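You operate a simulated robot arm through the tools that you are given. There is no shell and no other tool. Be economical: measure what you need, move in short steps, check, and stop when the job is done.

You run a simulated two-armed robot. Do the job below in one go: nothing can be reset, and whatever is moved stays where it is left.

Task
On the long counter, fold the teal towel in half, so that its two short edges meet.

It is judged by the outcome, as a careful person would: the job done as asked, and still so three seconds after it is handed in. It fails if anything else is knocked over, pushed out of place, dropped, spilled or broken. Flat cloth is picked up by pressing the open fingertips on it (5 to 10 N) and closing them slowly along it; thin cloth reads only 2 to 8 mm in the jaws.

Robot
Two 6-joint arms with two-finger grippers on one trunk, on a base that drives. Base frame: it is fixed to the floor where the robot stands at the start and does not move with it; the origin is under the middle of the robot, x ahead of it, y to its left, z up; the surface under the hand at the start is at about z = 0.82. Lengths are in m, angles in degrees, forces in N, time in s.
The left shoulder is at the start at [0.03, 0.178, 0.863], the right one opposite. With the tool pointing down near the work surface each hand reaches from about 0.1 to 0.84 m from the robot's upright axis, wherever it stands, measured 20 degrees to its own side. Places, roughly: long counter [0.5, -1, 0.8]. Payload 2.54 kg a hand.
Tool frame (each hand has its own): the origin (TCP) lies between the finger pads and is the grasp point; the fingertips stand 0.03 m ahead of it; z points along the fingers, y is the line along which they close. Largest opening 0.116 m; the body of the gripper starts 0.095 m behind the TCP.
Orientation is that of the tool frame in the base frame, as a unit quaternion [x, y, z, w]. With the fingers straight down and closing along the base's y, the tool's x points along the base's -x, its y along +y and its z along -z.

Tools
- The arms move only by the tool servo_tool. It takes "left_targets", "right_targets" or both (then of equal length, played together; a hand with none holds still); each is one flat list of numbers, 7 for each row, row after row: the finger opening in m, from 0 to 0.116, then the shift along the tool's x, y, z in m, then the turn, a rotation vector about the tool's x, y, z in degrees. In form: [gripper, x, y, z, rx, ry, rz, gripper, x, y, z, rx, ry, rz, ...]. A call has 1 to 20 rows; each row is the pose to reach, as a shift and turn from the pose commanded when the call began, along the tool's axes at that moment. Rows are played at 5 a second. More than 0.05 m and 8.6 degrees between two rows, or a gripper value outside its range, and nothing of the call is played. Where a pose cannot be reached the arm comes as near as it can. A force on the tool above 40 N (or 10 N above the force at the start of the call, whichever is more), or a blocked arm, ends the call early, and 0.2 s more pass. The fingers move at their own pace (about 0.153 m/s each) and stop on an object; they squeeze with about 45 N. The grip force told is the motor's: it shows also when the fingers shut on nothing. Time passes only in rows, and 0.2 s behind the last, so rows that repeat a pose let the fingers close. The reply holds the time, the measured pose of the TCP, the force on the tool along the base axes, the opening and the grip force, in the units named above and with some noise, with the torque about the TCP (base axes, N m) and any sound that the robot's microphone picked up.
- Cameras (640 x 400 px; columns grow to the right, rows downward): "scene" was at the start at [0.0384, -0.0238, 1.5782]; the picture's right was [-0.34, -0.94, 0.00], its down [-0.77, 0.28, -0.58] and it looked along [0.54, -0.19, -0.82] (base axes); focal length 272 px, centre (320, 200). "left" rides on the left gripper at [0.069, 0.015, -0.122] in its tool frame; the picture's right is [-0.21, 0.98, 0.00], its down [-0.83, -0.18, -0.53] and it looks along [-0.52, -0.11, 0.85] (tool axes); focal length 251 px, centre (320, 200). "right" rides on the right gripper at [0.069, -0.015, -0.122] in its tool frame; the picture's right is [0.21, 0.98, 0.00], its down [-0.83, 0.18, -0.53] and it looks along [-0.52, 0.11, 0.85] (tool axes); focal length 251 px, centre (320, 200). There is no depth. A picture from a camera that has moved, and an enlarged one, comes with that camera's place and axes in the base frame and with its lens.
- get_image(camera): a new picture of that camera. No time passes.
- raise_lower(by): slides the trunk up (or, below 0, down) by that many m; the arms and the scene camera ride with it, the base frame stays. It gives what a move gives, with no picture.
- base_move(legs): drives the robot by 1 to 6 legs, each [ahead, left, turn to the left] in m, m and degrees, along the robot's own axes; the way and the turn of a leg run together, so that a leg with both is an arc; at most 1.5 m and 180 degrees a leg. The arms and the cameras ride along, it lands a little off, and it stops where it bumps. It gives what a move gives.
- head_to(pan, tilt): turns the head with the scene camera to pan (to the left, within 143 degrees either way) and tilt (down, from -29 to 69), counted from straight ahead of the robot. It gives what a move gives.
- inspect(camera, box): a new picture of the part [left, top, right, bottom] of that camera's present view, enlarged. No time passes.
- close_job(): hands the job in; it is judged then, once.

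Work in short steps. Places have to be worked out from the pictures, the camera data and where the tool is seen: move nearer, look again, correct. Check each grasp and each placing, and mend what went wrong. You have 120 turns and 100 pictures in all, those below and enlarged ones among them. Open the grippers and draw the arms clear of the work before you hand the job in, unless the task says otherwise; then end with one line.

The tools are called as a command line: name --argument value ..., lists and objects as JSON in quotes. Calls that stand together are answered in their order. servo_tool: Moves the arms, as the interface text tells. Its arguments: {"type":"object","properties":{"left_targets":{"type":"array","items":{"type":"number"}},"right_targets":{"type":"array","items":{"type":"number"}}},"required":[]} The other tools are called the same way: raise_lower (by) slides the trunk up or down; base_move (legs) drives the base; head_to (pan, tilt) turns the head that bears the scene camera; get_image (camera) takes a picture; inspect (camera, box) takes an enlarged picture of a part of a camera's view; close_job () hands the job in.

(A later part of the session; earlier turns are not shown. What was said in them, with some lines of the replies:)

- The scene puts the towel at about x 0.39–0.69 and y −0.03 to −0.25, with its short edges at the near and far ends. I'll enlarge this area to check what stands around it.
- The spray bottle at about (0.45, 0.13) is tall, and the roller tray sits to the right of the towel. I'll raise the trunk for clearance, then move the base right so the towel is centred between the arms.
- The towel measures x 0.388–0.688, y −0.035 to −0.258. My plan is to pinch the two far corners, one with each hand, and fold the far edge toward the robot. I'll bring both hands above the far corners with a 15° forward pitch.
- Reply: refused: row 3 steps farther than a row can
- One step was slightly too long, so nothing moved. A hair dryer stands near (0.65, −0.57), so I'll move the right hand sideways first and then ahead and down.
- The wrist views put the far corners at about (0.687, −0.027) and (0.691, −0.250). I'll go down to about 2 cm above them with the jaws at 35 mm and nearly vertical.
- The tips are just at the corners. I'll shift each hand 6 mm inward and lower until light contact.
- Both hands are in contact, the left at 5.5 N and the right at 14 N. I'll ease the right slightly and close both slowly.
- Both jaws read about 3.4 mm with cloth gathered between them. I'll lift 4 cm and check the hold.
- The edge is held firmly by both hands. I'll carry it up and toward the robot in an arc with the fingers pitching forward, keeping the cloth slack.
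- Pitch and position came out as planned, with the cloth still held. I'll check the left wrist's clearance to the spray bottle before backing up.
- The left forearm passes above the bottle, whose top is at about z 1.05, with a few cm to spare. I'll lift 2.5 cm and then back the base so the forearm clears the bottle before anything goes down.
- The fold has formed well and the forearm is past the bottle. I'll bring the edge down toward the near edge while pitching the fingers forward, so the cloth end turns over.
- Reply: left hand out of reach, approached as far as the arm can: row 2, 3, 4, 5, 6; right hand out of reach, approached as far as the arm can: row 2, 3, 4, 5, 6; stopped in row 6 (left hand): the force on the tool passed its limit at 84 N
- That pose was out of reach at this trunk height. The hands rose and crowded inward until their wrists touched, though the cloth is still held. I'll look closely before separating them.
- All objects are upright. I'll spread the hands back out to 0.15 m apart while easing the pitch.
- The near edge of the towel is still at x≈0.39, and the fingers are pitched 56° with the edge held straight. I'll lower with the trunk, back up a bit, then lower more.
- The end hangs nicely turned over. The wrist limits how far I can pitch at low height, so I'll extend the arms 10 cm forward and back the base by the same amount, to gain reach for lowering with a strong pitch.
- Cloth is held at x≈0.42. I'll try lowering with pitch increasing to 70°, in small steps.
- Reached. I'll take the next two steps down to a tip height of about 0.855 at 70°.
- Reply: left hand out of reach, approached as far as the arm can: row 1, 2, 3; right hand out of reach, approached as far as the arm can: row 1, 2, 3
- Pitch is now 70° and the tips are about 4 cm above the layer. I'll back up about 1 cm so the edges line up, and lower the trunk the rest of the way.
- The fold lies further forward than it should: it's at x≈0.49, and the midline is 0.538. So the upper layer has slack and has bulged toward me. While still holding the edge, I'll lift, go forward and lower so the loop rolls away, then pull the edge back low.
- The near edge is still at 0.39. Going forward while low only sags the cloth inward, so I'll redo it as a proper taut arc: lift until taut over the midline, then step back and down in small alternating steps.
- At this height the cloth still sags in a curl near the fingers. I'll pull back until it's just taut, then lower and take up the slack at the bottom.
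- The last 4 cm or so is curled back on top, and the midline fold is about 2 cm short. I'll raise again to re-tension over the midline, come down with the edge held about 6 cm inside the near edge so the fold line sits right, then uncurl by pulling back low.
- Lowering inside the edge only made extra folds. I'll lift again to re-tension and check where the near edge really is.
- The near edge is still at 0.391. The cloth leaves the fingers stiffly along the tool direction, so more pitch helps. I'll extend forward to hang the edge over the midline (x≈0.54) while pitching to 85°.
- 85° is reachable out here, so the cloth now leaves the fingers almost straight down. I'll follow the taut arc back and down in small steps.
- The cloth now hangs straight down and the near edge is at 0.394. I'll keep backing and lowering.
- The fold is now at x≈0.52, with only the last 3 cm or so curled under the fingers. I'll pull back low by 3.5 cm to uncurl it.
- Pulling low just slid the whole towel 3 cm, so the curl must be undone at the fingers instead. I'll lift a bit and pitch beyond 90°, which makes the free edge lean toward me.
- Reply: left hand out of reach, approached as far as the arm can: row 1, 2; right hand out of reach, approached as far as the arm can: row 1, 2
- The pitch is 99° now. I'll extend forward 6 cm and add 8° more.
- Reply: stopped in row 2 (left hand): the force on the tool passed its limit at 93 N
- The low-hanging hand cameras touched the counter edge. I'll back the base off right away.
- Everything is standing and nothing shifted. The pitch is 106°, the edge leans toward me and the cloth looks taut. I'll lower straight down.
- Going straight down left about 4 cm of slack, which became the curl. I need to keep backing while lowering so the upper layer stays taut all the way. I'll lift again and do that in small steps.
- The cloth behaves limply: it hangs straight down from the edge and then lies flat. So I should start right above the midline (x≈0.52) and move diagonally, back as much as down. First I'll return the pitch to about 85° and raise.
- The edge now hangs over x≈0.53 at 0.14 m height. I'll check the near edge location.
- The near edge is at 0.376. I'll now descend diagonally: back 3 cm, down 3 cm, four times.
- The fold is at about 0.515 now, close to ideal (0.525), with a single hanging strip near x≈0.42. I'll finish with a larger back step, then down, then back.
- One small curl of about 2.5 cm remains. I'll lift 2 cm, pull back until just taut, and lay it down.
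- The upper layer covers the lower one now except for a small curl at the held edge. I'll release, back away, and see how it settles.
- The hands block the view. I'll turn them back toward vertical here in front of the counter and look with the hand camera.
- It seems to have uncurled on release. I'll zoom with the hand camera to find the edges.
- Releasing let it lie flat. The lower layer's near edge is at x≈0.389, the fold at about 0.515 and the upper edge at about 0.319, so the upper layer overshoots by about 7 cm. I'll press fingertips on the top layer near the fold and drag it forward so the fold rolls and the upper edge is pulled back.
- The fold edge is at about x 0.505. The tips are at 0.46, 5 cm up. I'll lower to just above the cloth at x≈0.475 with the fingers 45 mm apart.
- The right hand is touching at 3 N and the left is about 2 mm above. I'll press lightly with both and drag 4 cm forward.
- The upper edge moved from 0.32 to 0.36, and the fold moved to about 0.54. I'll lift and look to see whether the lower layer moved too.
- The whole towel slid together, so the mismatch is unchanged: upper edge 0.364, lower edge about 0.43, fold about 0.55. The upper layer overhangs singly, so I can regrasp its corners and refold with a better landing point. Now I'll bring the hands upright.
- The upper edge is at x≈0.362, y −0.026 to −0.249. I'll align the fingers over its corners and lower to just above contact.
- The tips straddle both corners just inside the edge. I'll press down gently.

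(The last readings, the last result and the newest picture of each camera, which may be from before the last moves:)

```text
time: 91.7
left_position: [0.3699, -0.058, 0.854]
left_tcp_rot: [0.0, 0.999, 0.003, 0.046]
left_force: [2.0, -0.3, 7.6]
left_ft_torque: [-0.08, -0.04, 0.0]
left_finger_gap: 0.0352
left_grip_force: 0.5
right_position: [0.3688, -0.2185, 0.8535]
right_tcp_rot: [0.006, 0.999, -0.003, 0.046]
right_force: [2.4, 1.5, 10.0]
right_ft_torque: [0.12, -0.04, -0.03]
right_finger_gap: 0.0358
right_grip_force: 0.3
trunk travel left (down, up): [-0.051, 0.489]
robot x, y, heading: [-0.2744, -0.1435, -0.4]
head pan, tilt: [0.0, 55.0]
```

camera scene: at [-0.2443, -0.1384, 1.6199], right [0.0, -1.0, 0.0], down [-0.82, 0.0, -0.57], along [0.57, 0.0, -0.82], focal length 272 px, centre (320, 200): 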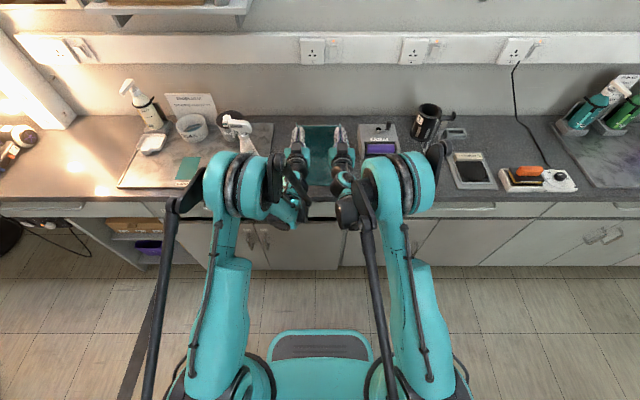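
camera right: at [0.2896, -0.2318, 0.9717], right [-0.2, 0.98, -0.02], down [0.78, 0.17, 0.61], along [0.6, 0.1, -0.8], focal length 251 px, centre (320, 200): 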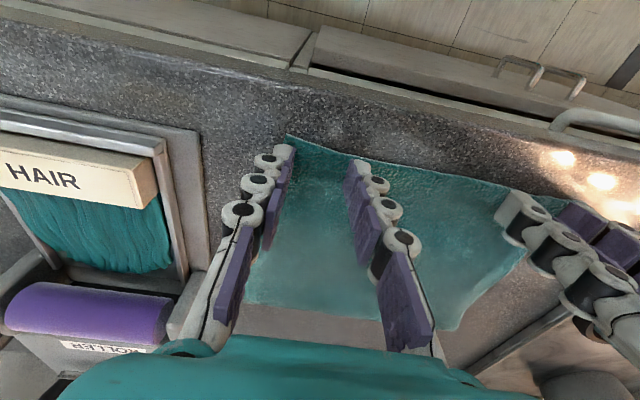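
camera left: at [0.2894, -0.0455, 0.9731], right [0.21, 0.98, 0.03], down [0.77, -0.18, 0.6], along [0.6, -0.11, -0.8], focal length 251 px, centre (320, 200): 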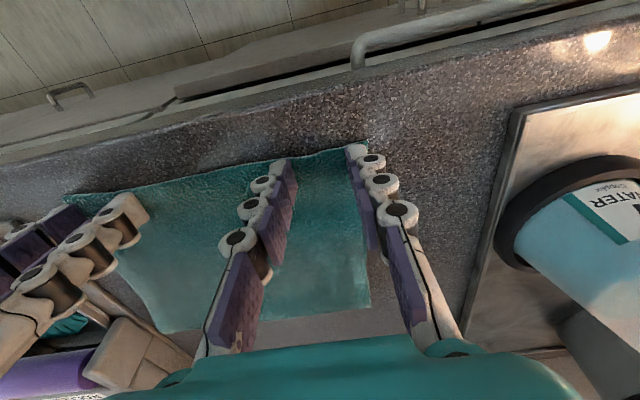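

The press forces are 7.6 and 10 N. I'll close slowly and then lift slightly.

servo_tool --left_targets '[0.031, 0, 0, 0, 0, 0, 0, 0.027, 0, 0, 0, 0, 0, 0, 0.023, 0, 0, 0, 0, 0, 0, 0.019, 0, 0, 0, 0, 0, 0, 0.015, 0, 0, 0, 0, 0, 0, 0.011, 0, 0, 0, 0, 0, 0, 0.007, 0, 0, 0, 0, 0, 0, 0.003, 0, 0, 0, 0, 0, 0, 0, 0, 0, 0, 0, 0, 0, 0, 0, 0, 0, 0, 0, 0, 0, 0, 0, 0, 0, 0, 0, 0, 0, -0.001, -0.015, 0, 0, 0, 0, -0.003, -0.002, -0.03, 0, 0, 0]' --right_targets '[0.031, 0, 0, -0.0003, 0, 0, 0, 0.027, 0, 0, -0.0003, 0, 0, 0, 0.023, 0, 0, -0.0003, 0, 0, 0, 0.019, 0, 0, -0.0003, 0, 0, 0, 0.015, 0, 0, -0.0003, 0, 0, 0, 0.011, 0, 0, -0.0003, 0, 0, 0, 0.007, 0, 0, -0.0003, 0, 0, 0, 0.003, 0, 0, -0.0003, 0, 0, 0, 0, 0, 0, -0.0003, 0, 0, 0, 0, 0, 0, -0.0003, 0, 0, 0, 0, 0, 0, -0.0003, 0, 0, 0, 0, 0, 0.001, -0.015, 0, 0, 0, 0, -0.003, 0.002, -0.03, 0, 0, 0]'

get_image --camera "left"

get_image --camera "right"

```text
time: 94.5
left_position: [0.3706, -0.0602, 0.8818]
left_tcp_rot: [0.0, 0.999, 0.004, 0.046]
left_force: [0.2, -3.4, 0.6]
left_ft_torque: [-0.12, 0.01, -0.05]
left_finger_gap: 0.0032
left_grip_force: 31.9
right_position: [0.3714, -0.2168, 0.8842]
right_tcp_rot: [0.008, 0.999, -0.003, 0.044]
right_force: [-0.5, 2.6, -0.6]
right_ft_torque: [0.08, -0.03, -0.02]
right_finger_gap: 0.0029
right_grip_force: 32.5
trunk travel left (down, up): [-0.051, 0.489]
robot x, y, heading: [-0.2739, -0.1358, -0.3]
head pan, tilt: [0.0, 55.0]
```

```text
21 pictures are left
camera left: at [0.2897, -0.0471, 0.9989], right [0.21, 0.98, 0.03], down [0.77, -0.18, 0.6], along [0.6, -0.11, -0.8], focal length 251 px, centre (320, 200)
```

left: 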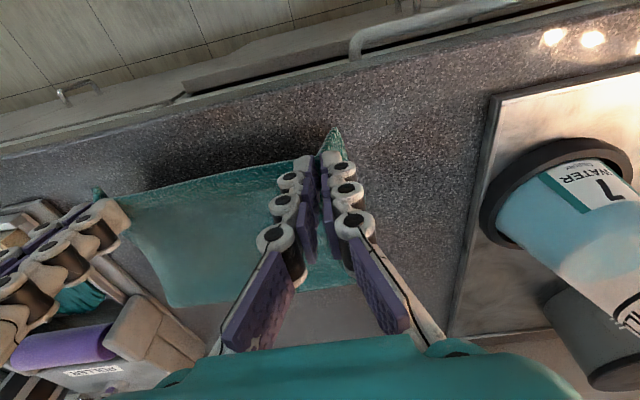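

```text
20 pictures are left
camera right: at [0.29, -0.2299, 0.9984], right [-0.2, 0.98, -0.02], down [0.78, 0.17, 0.61], along [0.6, 0.1, -0.8], focal length 251 px, centre (320, 200)
```

right: 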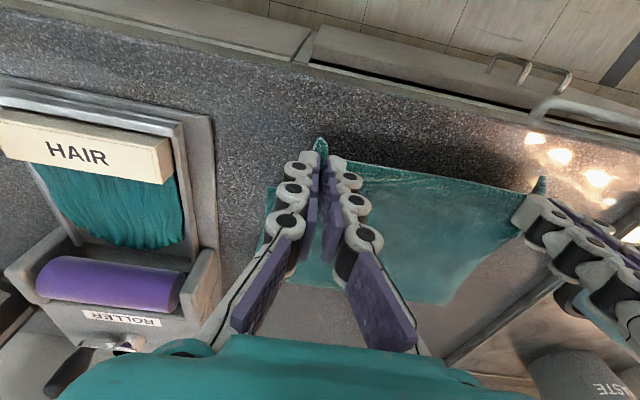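

Both corners are held, and this time the cloth leaves the fingers in the right direction. I'll raise with the trunk, drive forward and bring the edge above the desired fold line (x≈0.573).

raise_lower --by 0.1

base_move --legs '[[0.12, 0, 0.3]]'

servo_tool --left_targets '[0, -0.027, 0, -0.003, 0, 0, 0, 0, -0.054, 0, -0.006, 0, 0, 0, 0, -0.081, 0, -0.008, 0, 0, 0]' --right_targets '[0, -0.027, 0, -0.003, 0, 0, 0, 0, -0.054, 0, -0.006, 0, 0, 0, 0, -0.081, 0, -0.008, 0, 0, 0]'

inspect --camera "scene" --box '[220, 110, 420, 235]'

get_image --camera "left"

```text
time: 95.9
left_position: [0.3711, -0.061, 0.9829]
left_tcp_rot: [-0.001, 0.999, 0.005, 0.045]
left_force: [-0.6, -2.4, 0.1]
left_ft_torque: [-0.05, 0.03, -0.02]
left_finger_gap: 0.0033
left_grip_force: 31.3
right_position: [0.3715, -0.2156, 0.9822]
right_tcp_rot: [0.007, 0.999, -0.004, 0.045]
right_force: [1.0, 2.2, -1.1]
right_ft_torque: [0.07, 0.02, -0.01]
right_finger_gap: 0.0033
right_grip_force: 32.6
trunk travel left (down, up): [-0.151, 0.389]
robot x, y, heading: [-0.2756, -0.1409, -0.2]
head pan, tilt: [0.0, 55.0]
```

```text
time: 97.1
left_position: [0.4899, -0.0572, 0.9808]
left_tcp_rot: [-0.004, 0.999, 0.003, 0.044]
left_force: [0.4, -3.2, -1.3]
left_ft_torque: [-0.04, 0.06, -0.03]
left_finger_gap: 0.004
left_grip_force: 35.1
right_position: [0.4921, -0.2138, 0.981]
right_tcp_rot: [0.004, 0.999, -0.003, 0.044]
right_force: [1.4, 3.3, -1.5]
right_ft_torque: [0.04, 0.06, -0.01]
right_finger_gap: 0.0037
right_grip_force: 34.9
trunk travel left (down, up): [-0.151, 0.389]
robot x, y, heading: [-0.1562, -0.1409, -0.1]
head pan, tilt: [0.0, 55.0]
```

```text
time: 97.9
left_position: [0.5703, -0.0575, 0.9963]
left_tcp_rot: [-0.004, 0.999, 0.004, 0.044]
left_force: [-0.5, -4.4, -1.3]
left_ft_torque: [-0.11, 0.03, 0.01]
left_finger_gap: 0.0034
left_grip_force: 30.5
right_position: [0.5722, -0.2134, 0.9968]
right_tcp_rot: [0.005, 0.999, -0.004, 0.044]
right_force: [0.4, 4.4, 0.4]
right_ft_torque: [0.09, 0.08, 0.02]
right_finger_gap: 0.0015
right_grip_force: 30.4
trunk travel left (down, up): [-0.151, 0.389]
robot x, y, heading: [-0.1548, -0.1391, 0.1]
head pan, tilt: [0.0, 55.0]
```

```text
3.20 times, centred on (320, 172) of scene
camera zoom: at [-0.1098, -0.1394, 1.6538], right [0.0, -1.0, 0.0], down [-0.82, 0.0, -0.57], along [0.57, 0.0, -0.82], focal length 871 px, centre (320, 288)
```

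zoom: 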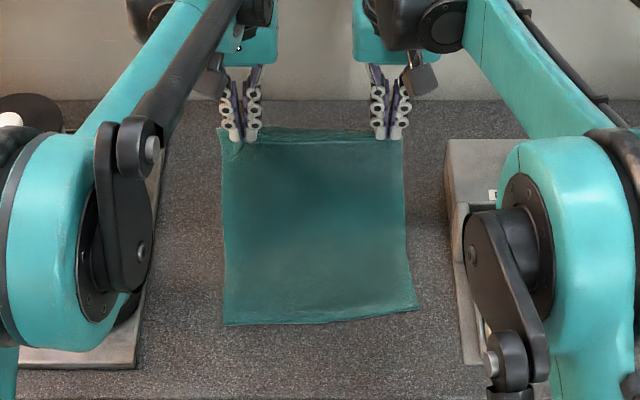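

```text
18 pictures are left
camera left: at [0.4903, -0.0437, 1.1124], right [0.21, 0.98, 0.03], down [0.78, -0.18, 0.6], along [0.6, -0.1, -0.8], focal length 251 px, centre (320, 200)
```

left: 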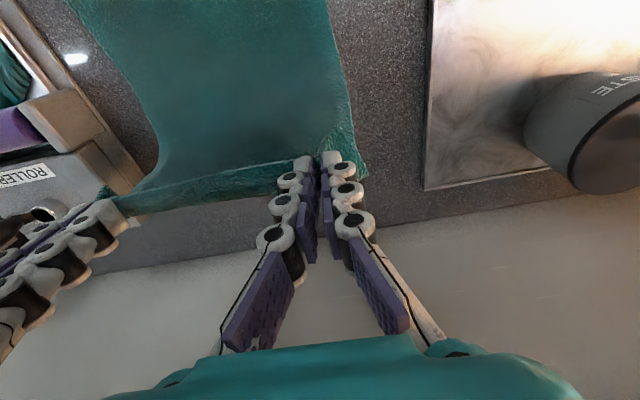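

Now there's a clear view: lower edge at x≈0.422 and the held edge hanging right above the desired fold line. I'll lay it down diagonally toward the near edge in one smooth move.

servo_tool --left_targets '[0, 0.0154, 0, 0.0125, 0, 0, 0, 0, 0.0308, 0, 0.025, 0, 0, 0, 0, 0.0463, 0, 0.0374, 0, 0, 0, 0, 0.0617, 0, 0.0499, 0, 0, 0, 0, 0.0771, 0, 0.0624, 0, 0, 0, 0, 0.0925, 0, 0.0749, 0, 0, 0, 0, 0.108, 0, 0.0873, 0, 0, 0, 0, 0.1234, 0, 0.0998, 0, 0, 0]' --right_targets '[0, 0.0154, 0, 0.0125, 0, 0, 0, 0, 0.0308, 0, 0.025, 0, 0, 0, 0, 0.0463, 0, 0.0374, 0, 0, 0, 0, 0.0617, 0, 0.0499, 0, 0, 0, 0, 0.0771, 0, 0.0624, 0, 0, 0, 0, 0.0925, 0, 0.0749, 0, 0, 0, 0, 0.108, 0, 0.0873, 0, 0, 0, 0, 0.1234, 0, 0.0998, 0, 0, 0]'

inspect --camera "scene" --box '[220, 110, 420, 235]'

get_image --camera "left"

```text
time: 99.7
left_position: [0.4538, -0.0572, 0.887]
left_tcp_rot: [-0.004, 0.999, 0.004, 0.046]
left_force: [0.6, -2.6, 0.5]
left_ft_torque: [-0.08, -0.03, -0.01]
left_finger_gap: 0.0026
left_grip_force: 29.4
right_position: [0.4538, -0.2125, 0.8885]
right_tcp_rot: [0.005, 0.999, -0.004, 0.045]
right_force: [0.5, 1.5, -2.6]
right_ft_torque: [0.08, -0.06, 0.03]
right_finger_gap: 0.0033
right_grip_force: 32.5
trunk travel left (down, up): [-0.151, 0.389]
robot x, y, heading: [-0.1549, -0.1393, -0.2]
head pan, tilt: [0.0, 55.0]
```

```text
3.20 times, centred on (320, 172) of scene
camera zoom: at [-0.1128, -0.1393, 1.654], right [0.0, -1.0, 0.0], down [-0.82, 0.0, -0.57], along [0.57, 0.0, -0.82], focal length 871 px, centre (320, 288)
```

zoom: 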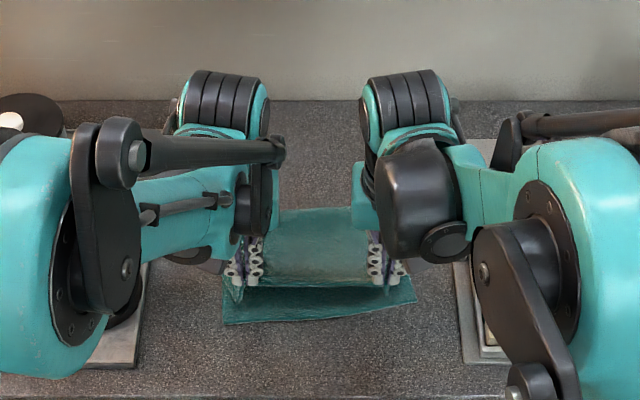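

```text
16 pictures are left
camera left: at [0.3744, -0.0436, 1.0038], right [0.21, 0.98, 0.03], down [0.78, -0.18, 0.61], along [0.6, -0.1, -0.8], focal length 251 px, centre (320, 200)
```

left: 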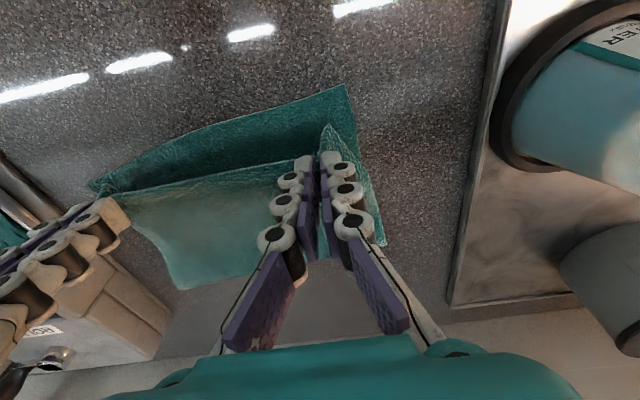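

Now the geometry is right: the upper layer leaves the fingers forward over the lower one. The lower edge is slightly skewed (left corner x≈0.42, right about 0.45), so I'll land each hand on its own corner.

servo_tool --left_targets '[0, 0.0085, 0, 0.0066, 0, 0, 0, 0, 0.017, 0, 0.0133, 0, 0, 0, 0, 0.0253, 0, 0.0199, 0, 0, 0, 0, 0.0253, 0, 0.0199, 0, 0, 0]' --right_targets '[0, 0.0011, 0, 0.0073, 0, 0, 0, 0, 0.0023, 0, 0.0147, 0, 0, 0, 0, 0.0034, 0, 0.022, 0, 0, 0, 0, 0.0034, 0, 0.022, 0, 0, 0]'

get_image --camera "left"

get_image --camera "right"

```text
time: 100.7
left_position: [0.4318, -0.0576, 0.8652]
left_tcp_rot: [-0.004, 0.999, 0.004, 0.045]
left_force: [0.4, -3.0, 0.4]
left_ft_torque: [-0.14, -0.01, -0.01]
left_finger_gap: 0.0042
left_grip_force: 34.3
right_position: [0.4558, -0.2131, 0.8655]
right_tcp_rot: [0.005, 0.999, -0.003, 0.045]
right_force: [1.3, 1.6, -1.0]
right_ft_torque: [0.07, 0.04, -0.01]
right_finger_gap: 0.003
right_grip_force: 31.6
trunk travel left (down, up): [-0.151, 0.389]
robot x, y, heading: [-0.1599, -0.1354, 0.1]
head pan, tilt: [0.0, 55.0]
```

```text
15 pictures are left
camera left: at [0.3512, -0.0439, 0.9814], right [0.21, 0.98, 0.03], down [0.78, -0.18, 0.61], along [0.6, -0.1, -0.8], focal length 251 px, centre (320, 200)
```

left: 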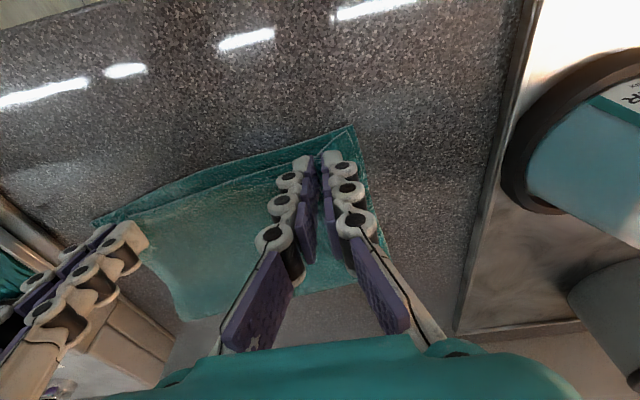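

```text
14 pictures are left
camera right: at [0.3741, -0.2272, 0.9807], right [-0.2, 0.98, -0.02], down [0.78, 0.18, 0.61], along [0.6, 0.11, -0.8], focal length 251 px, centre (320, 200)
```

right: 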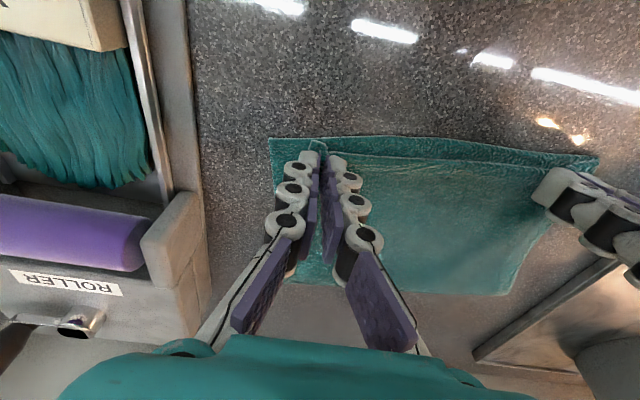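

The edges nearly coincide, with only a few mm of gap. I'll nudge back 3–5 mm, go down 9 mm, open slowly and rise straight up.

servo_tool --left_targets '[0, 0.003, 0, 0.0045, 0, 0, 0, 0, 0.0058, 0, 0.0085, 0, 0, 0, 0, 0.0058, 0, 0.0085, 0, 0, 0, 0.008, 0.0058, 0, 0.0085, 0, 0, 0, 0.016, 0.0058, 0, 0.0085, 0, 0, 0, 0.024, 0.0058, 0, 0.0085, 0, 0, 0, 0.032, 0.0058, 0, 0.0085, 0, 0, 0, 0.035, 0.0058, 0, 0.0085, 0, 0, 0, 0.035, 0.005, 0, 0, 0, 0, 0, 0.035, 0.003, 0, -0.02, 0, 0, 0, 0.035, 0, 0, -0.05, 0, 0, 0]' --right_targets '[0, 0.002, 0, 0.0045, 0, 0, 0, 0, 0.0038, 0, 0.0087, 0, 0, 0, 0, 0.0038, 0, 0.0087, 0, 0, 0, 0.008, 0.0038, 0, 0.0087, 0, 0, 0, 0.016, 0.0038, 0, 0.0087, 0, 0, 0, 0.024, 0.0038, 0, 0.0087, 0, 0, 0, 0.032, 0.0038, 0, 0.0087, 0, 0, 0, 0.035, 0.0038, 0, 0.0087, 0, 0, 0, 0.035, 0.003, 0, 0, 0, 0, 0, 0.035, 0.001, 0, -0.02, 0, 0, 0, 0.035, -0.002, 0, -0.05, 0, 0, 0]'

get_image --camera "left"

get_image --camera "right"

```text
time: 103.1
left_position: [0.4254, -0.0579, 0.9163]
left_tcp_rot: [-0.004, 0.999, 0.003, 0.045]
left_force: [0.6, -0.9, -1.0]
left_ft_torque: [-0.02, -0.02, 0.01]
left_finger_gap: 0.0352
left_grip_force: 0.1
right_position: [0.4505, -0.2137, 0.9153]
right_tcp_rot: [0.005, 0.999, -0.004, 0.047]
right_force: [-0.1, 0.2, 1.1]
right_ft_torque: [0.0, 0.0, 0.02]
right_finger_gap: 0.0352
right_grip_force: 0.1
trunk travel left (down, up): [-0.151, 0.389]
robot x, y, heading: [-0.1542, -0.1384, 0.2]
head pan, tilt: [0.0, 55.0]
```

```text
13 pictures are left
camera left: at [0.3449, -0.0447, 1.0329], right [0.21, 0.98, 0.03], down [0.78, -0.18, 0.61], along [0.6, -0.1, -0.8], focal length 251 px, centre (320, 200)
```

left: 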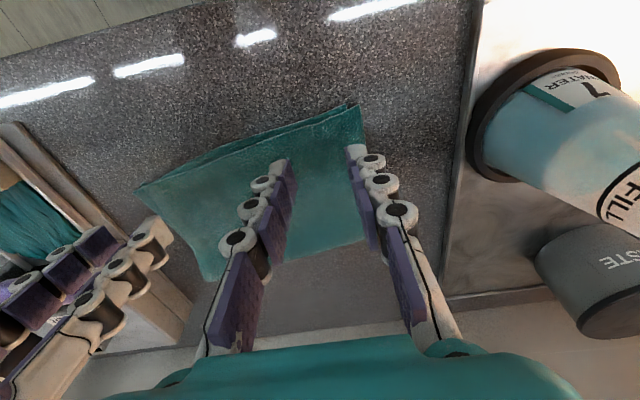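

```text
12 pictures are left
camera right: at [0.3701, -0.2266, 1.0304], right [-0.2, 0.98, -0.02], down [0.78, 0.18, 0.61], along [0.6, 0.11, -0.79], focal length 251 px, centre (320, 200)
```

right: 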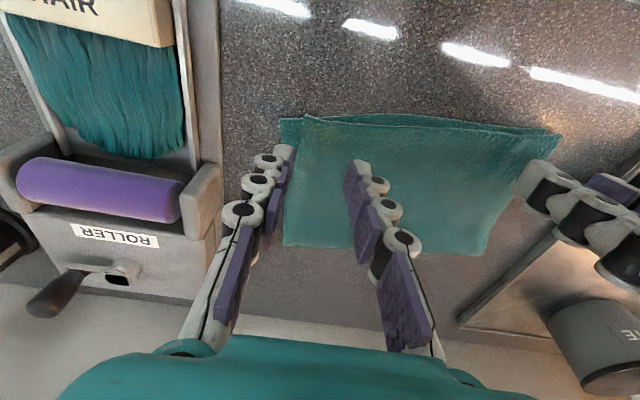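

The towel is released, with the edges almost coinciding. I'll zoom in to measure the remaining gap.

inspect --camera "left" --box '[120, 80, 400, 255]'

inspect --camera "right" --box '[250, 90, 580, 270]'

```text
2.29 times, centred on (260, 168) of left
camera zoom: at [0.3449, -0.0447, 1.0329], right [0.21, 0.98, 0.03], down [0.78, -0.18, 0.61], along [0.6, -0.1, -0.8], focal length 575 px, centre (457, 274)
```

zoom: 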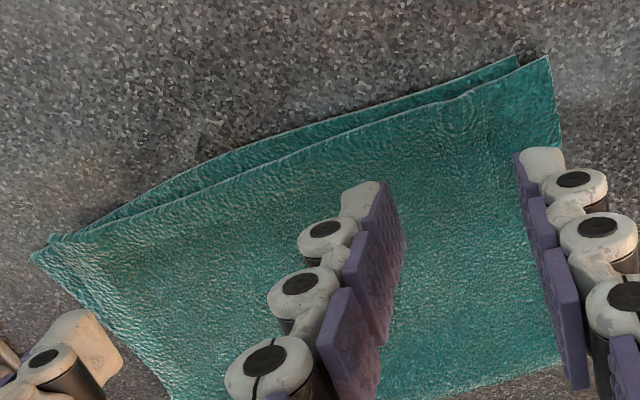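

```text
1.94 times, centred on (415, 180) of right
camera zoom: at [0.3701, -0.2266, 1.0304], right [-0.2, 0.98, -0.02], down [0.78, 0.18, 0.61], along [0.6, 0.11, -0.79], focal length 488 px, centre (136, 239)
```

zoom: 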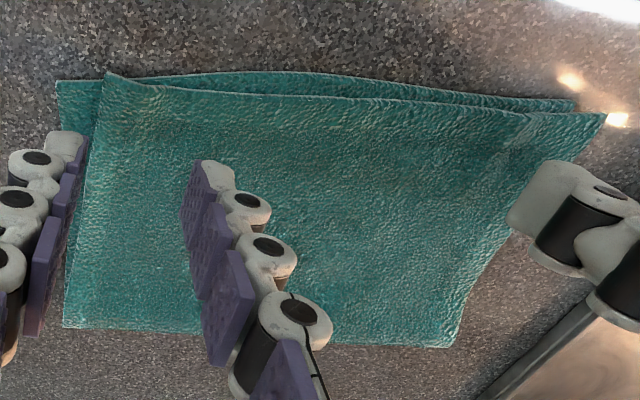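

The short edges meet within about 1 cm, corners included, with a small sideways offset of 1.5–2 cm. The towel lies flat and correcting it would risk disturbing that, so I'll leave it. I'll draw the arms clear and take a last look.

raise_lower --by 0.1

base_move --legs '[[-0.35, 0, 0]]'

head_to --pan 0 --tilt 45

get_image --camera "scene"

get_image --camera "left"

```text
time: 104.4
left_position: [0.427, -0.0582, 1.0146]
left_tcp_rot: [-0.003, 0.999, 0.004, 0.046]
left_force: [0.1, 0.7, 0.5]
left_ft_torque: [0.0, -0.01, 0.02]
left_finger_gap: 0.0352
left_grip_force: 0.1
right_position: [0.4505, -0.2135, 1.0125]
right_tcp_rot: [0.004, 0.999, -0.002, 0.046]
right_force: [0.3, -0.1, 0.3]
right_ft_torque: [0.0, -0.04, -0.03]
right_finger_gap: 0.035
right_grip_force: 0.0
trunk travel left (down, up): [-0.251, 0.289]
robot x, y, heading: [-0.1535, -0.139, -0.0]
head pan, tilt: [0.0, 55.0]
```

```text
time: 106.7
left_position: [0.0752, -0.0573, 1.0167]
left_tcp_rot: [-0.005, 0.999, 0.003, 0.045]
left_force: [-0.4, -0.2, 0.6]
left_ft_torque: [0.01, -0.04, 0.0]
left_finger_gap: 0.0353
left_grip_force: 0.1
right_position: [0.1011, -0.2123, 1.014]
right_tcp_rot: [0.004, 0.999, -0.003, 0.045]
right_force: [-0.9, -0.2, -0.1]
right_ft_torque: [-0.02, -0.02, 0.02]
right_finger_gap: 0.0351
right_grip_force: 0.1
trunk travel left (down, up): [-0.251, 0.289]
robot x, y, heading: [-0.5032, -0.141, -0.1]
head pan, tilt: [0.0, 55.0]
```

```text
time: 107.4
left_position: [0.077, -0.0569, 1.0162]
left_tcp_rot: [-0.005, 0.999, 0.004, 0.045]
left_force: [0.7, -1.0, 0.4]
left_ft_torque: [0.0, 0.02, -0.01]
left_finger_gap: 0.0351
left_grip_force: 0.1
right_position: [0.1028, -0.2123, 1.015]
right_tcp_rot: [0.004, 0.999, -0.002, 0.045]
right_force: [-0.3, 0.0, 0.4]
right_ft_torque: [-0.02, 0.0, 0.0]
right_finger_gap: 0.0353
right_grip_force: 0.0
trunk travel left (down, up): [-0.251, 0.289]
robot x, y, heading: [-0.5064, -0.1356, 0.1]
head pan, tilt: [0.0, 45.0]
```

```text
9 pictures are left
camera scene: at [-0.4534, -0.1394, 1.7673], right [0.0, -1.0, 0.0], down [-0.71, 0.0, -0.71], along [0.71, 0.0, -0.71], focal length 272 px, centre (320, 200)
```

scene: 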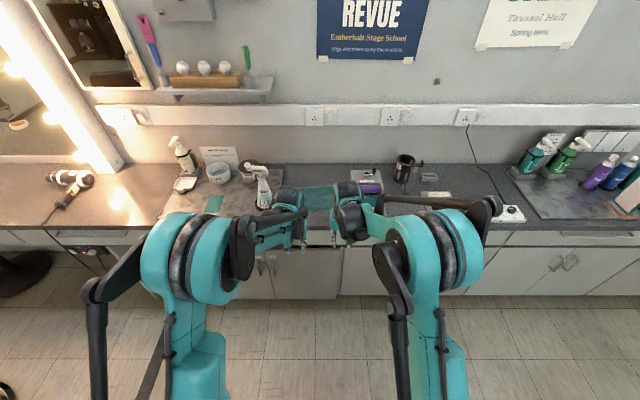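

```text
8 pictures are left
camera left: at [-0.004, -0.0444, 1.132], right [0.21, 0.98, 0.03], down [0.78, -0.18, 0.6], along [0.6, -0.1, -0.8], focal length 251 px, centre (320, 200)
```

left: 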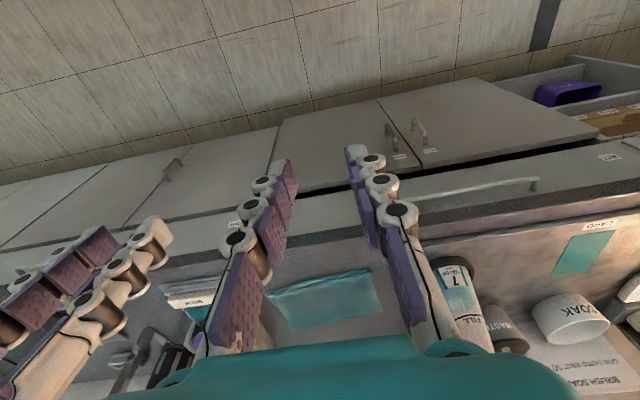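

The towel lies folded, all other objects are standing in place, the grippers are open and the arms are clear of the counter. I'm handing in the job.

close_job

```text
The job is handed in.
```

The teal towel is folded in half on the long counter; its short edges meet to within about 1 cm, though the top layer sits 1.5–2 cm to the left of the lower one. The folded towel ended up a few cm back from where it lay at the start, nothing else was knocked over or moved, and the arms are clear with the grippers open.
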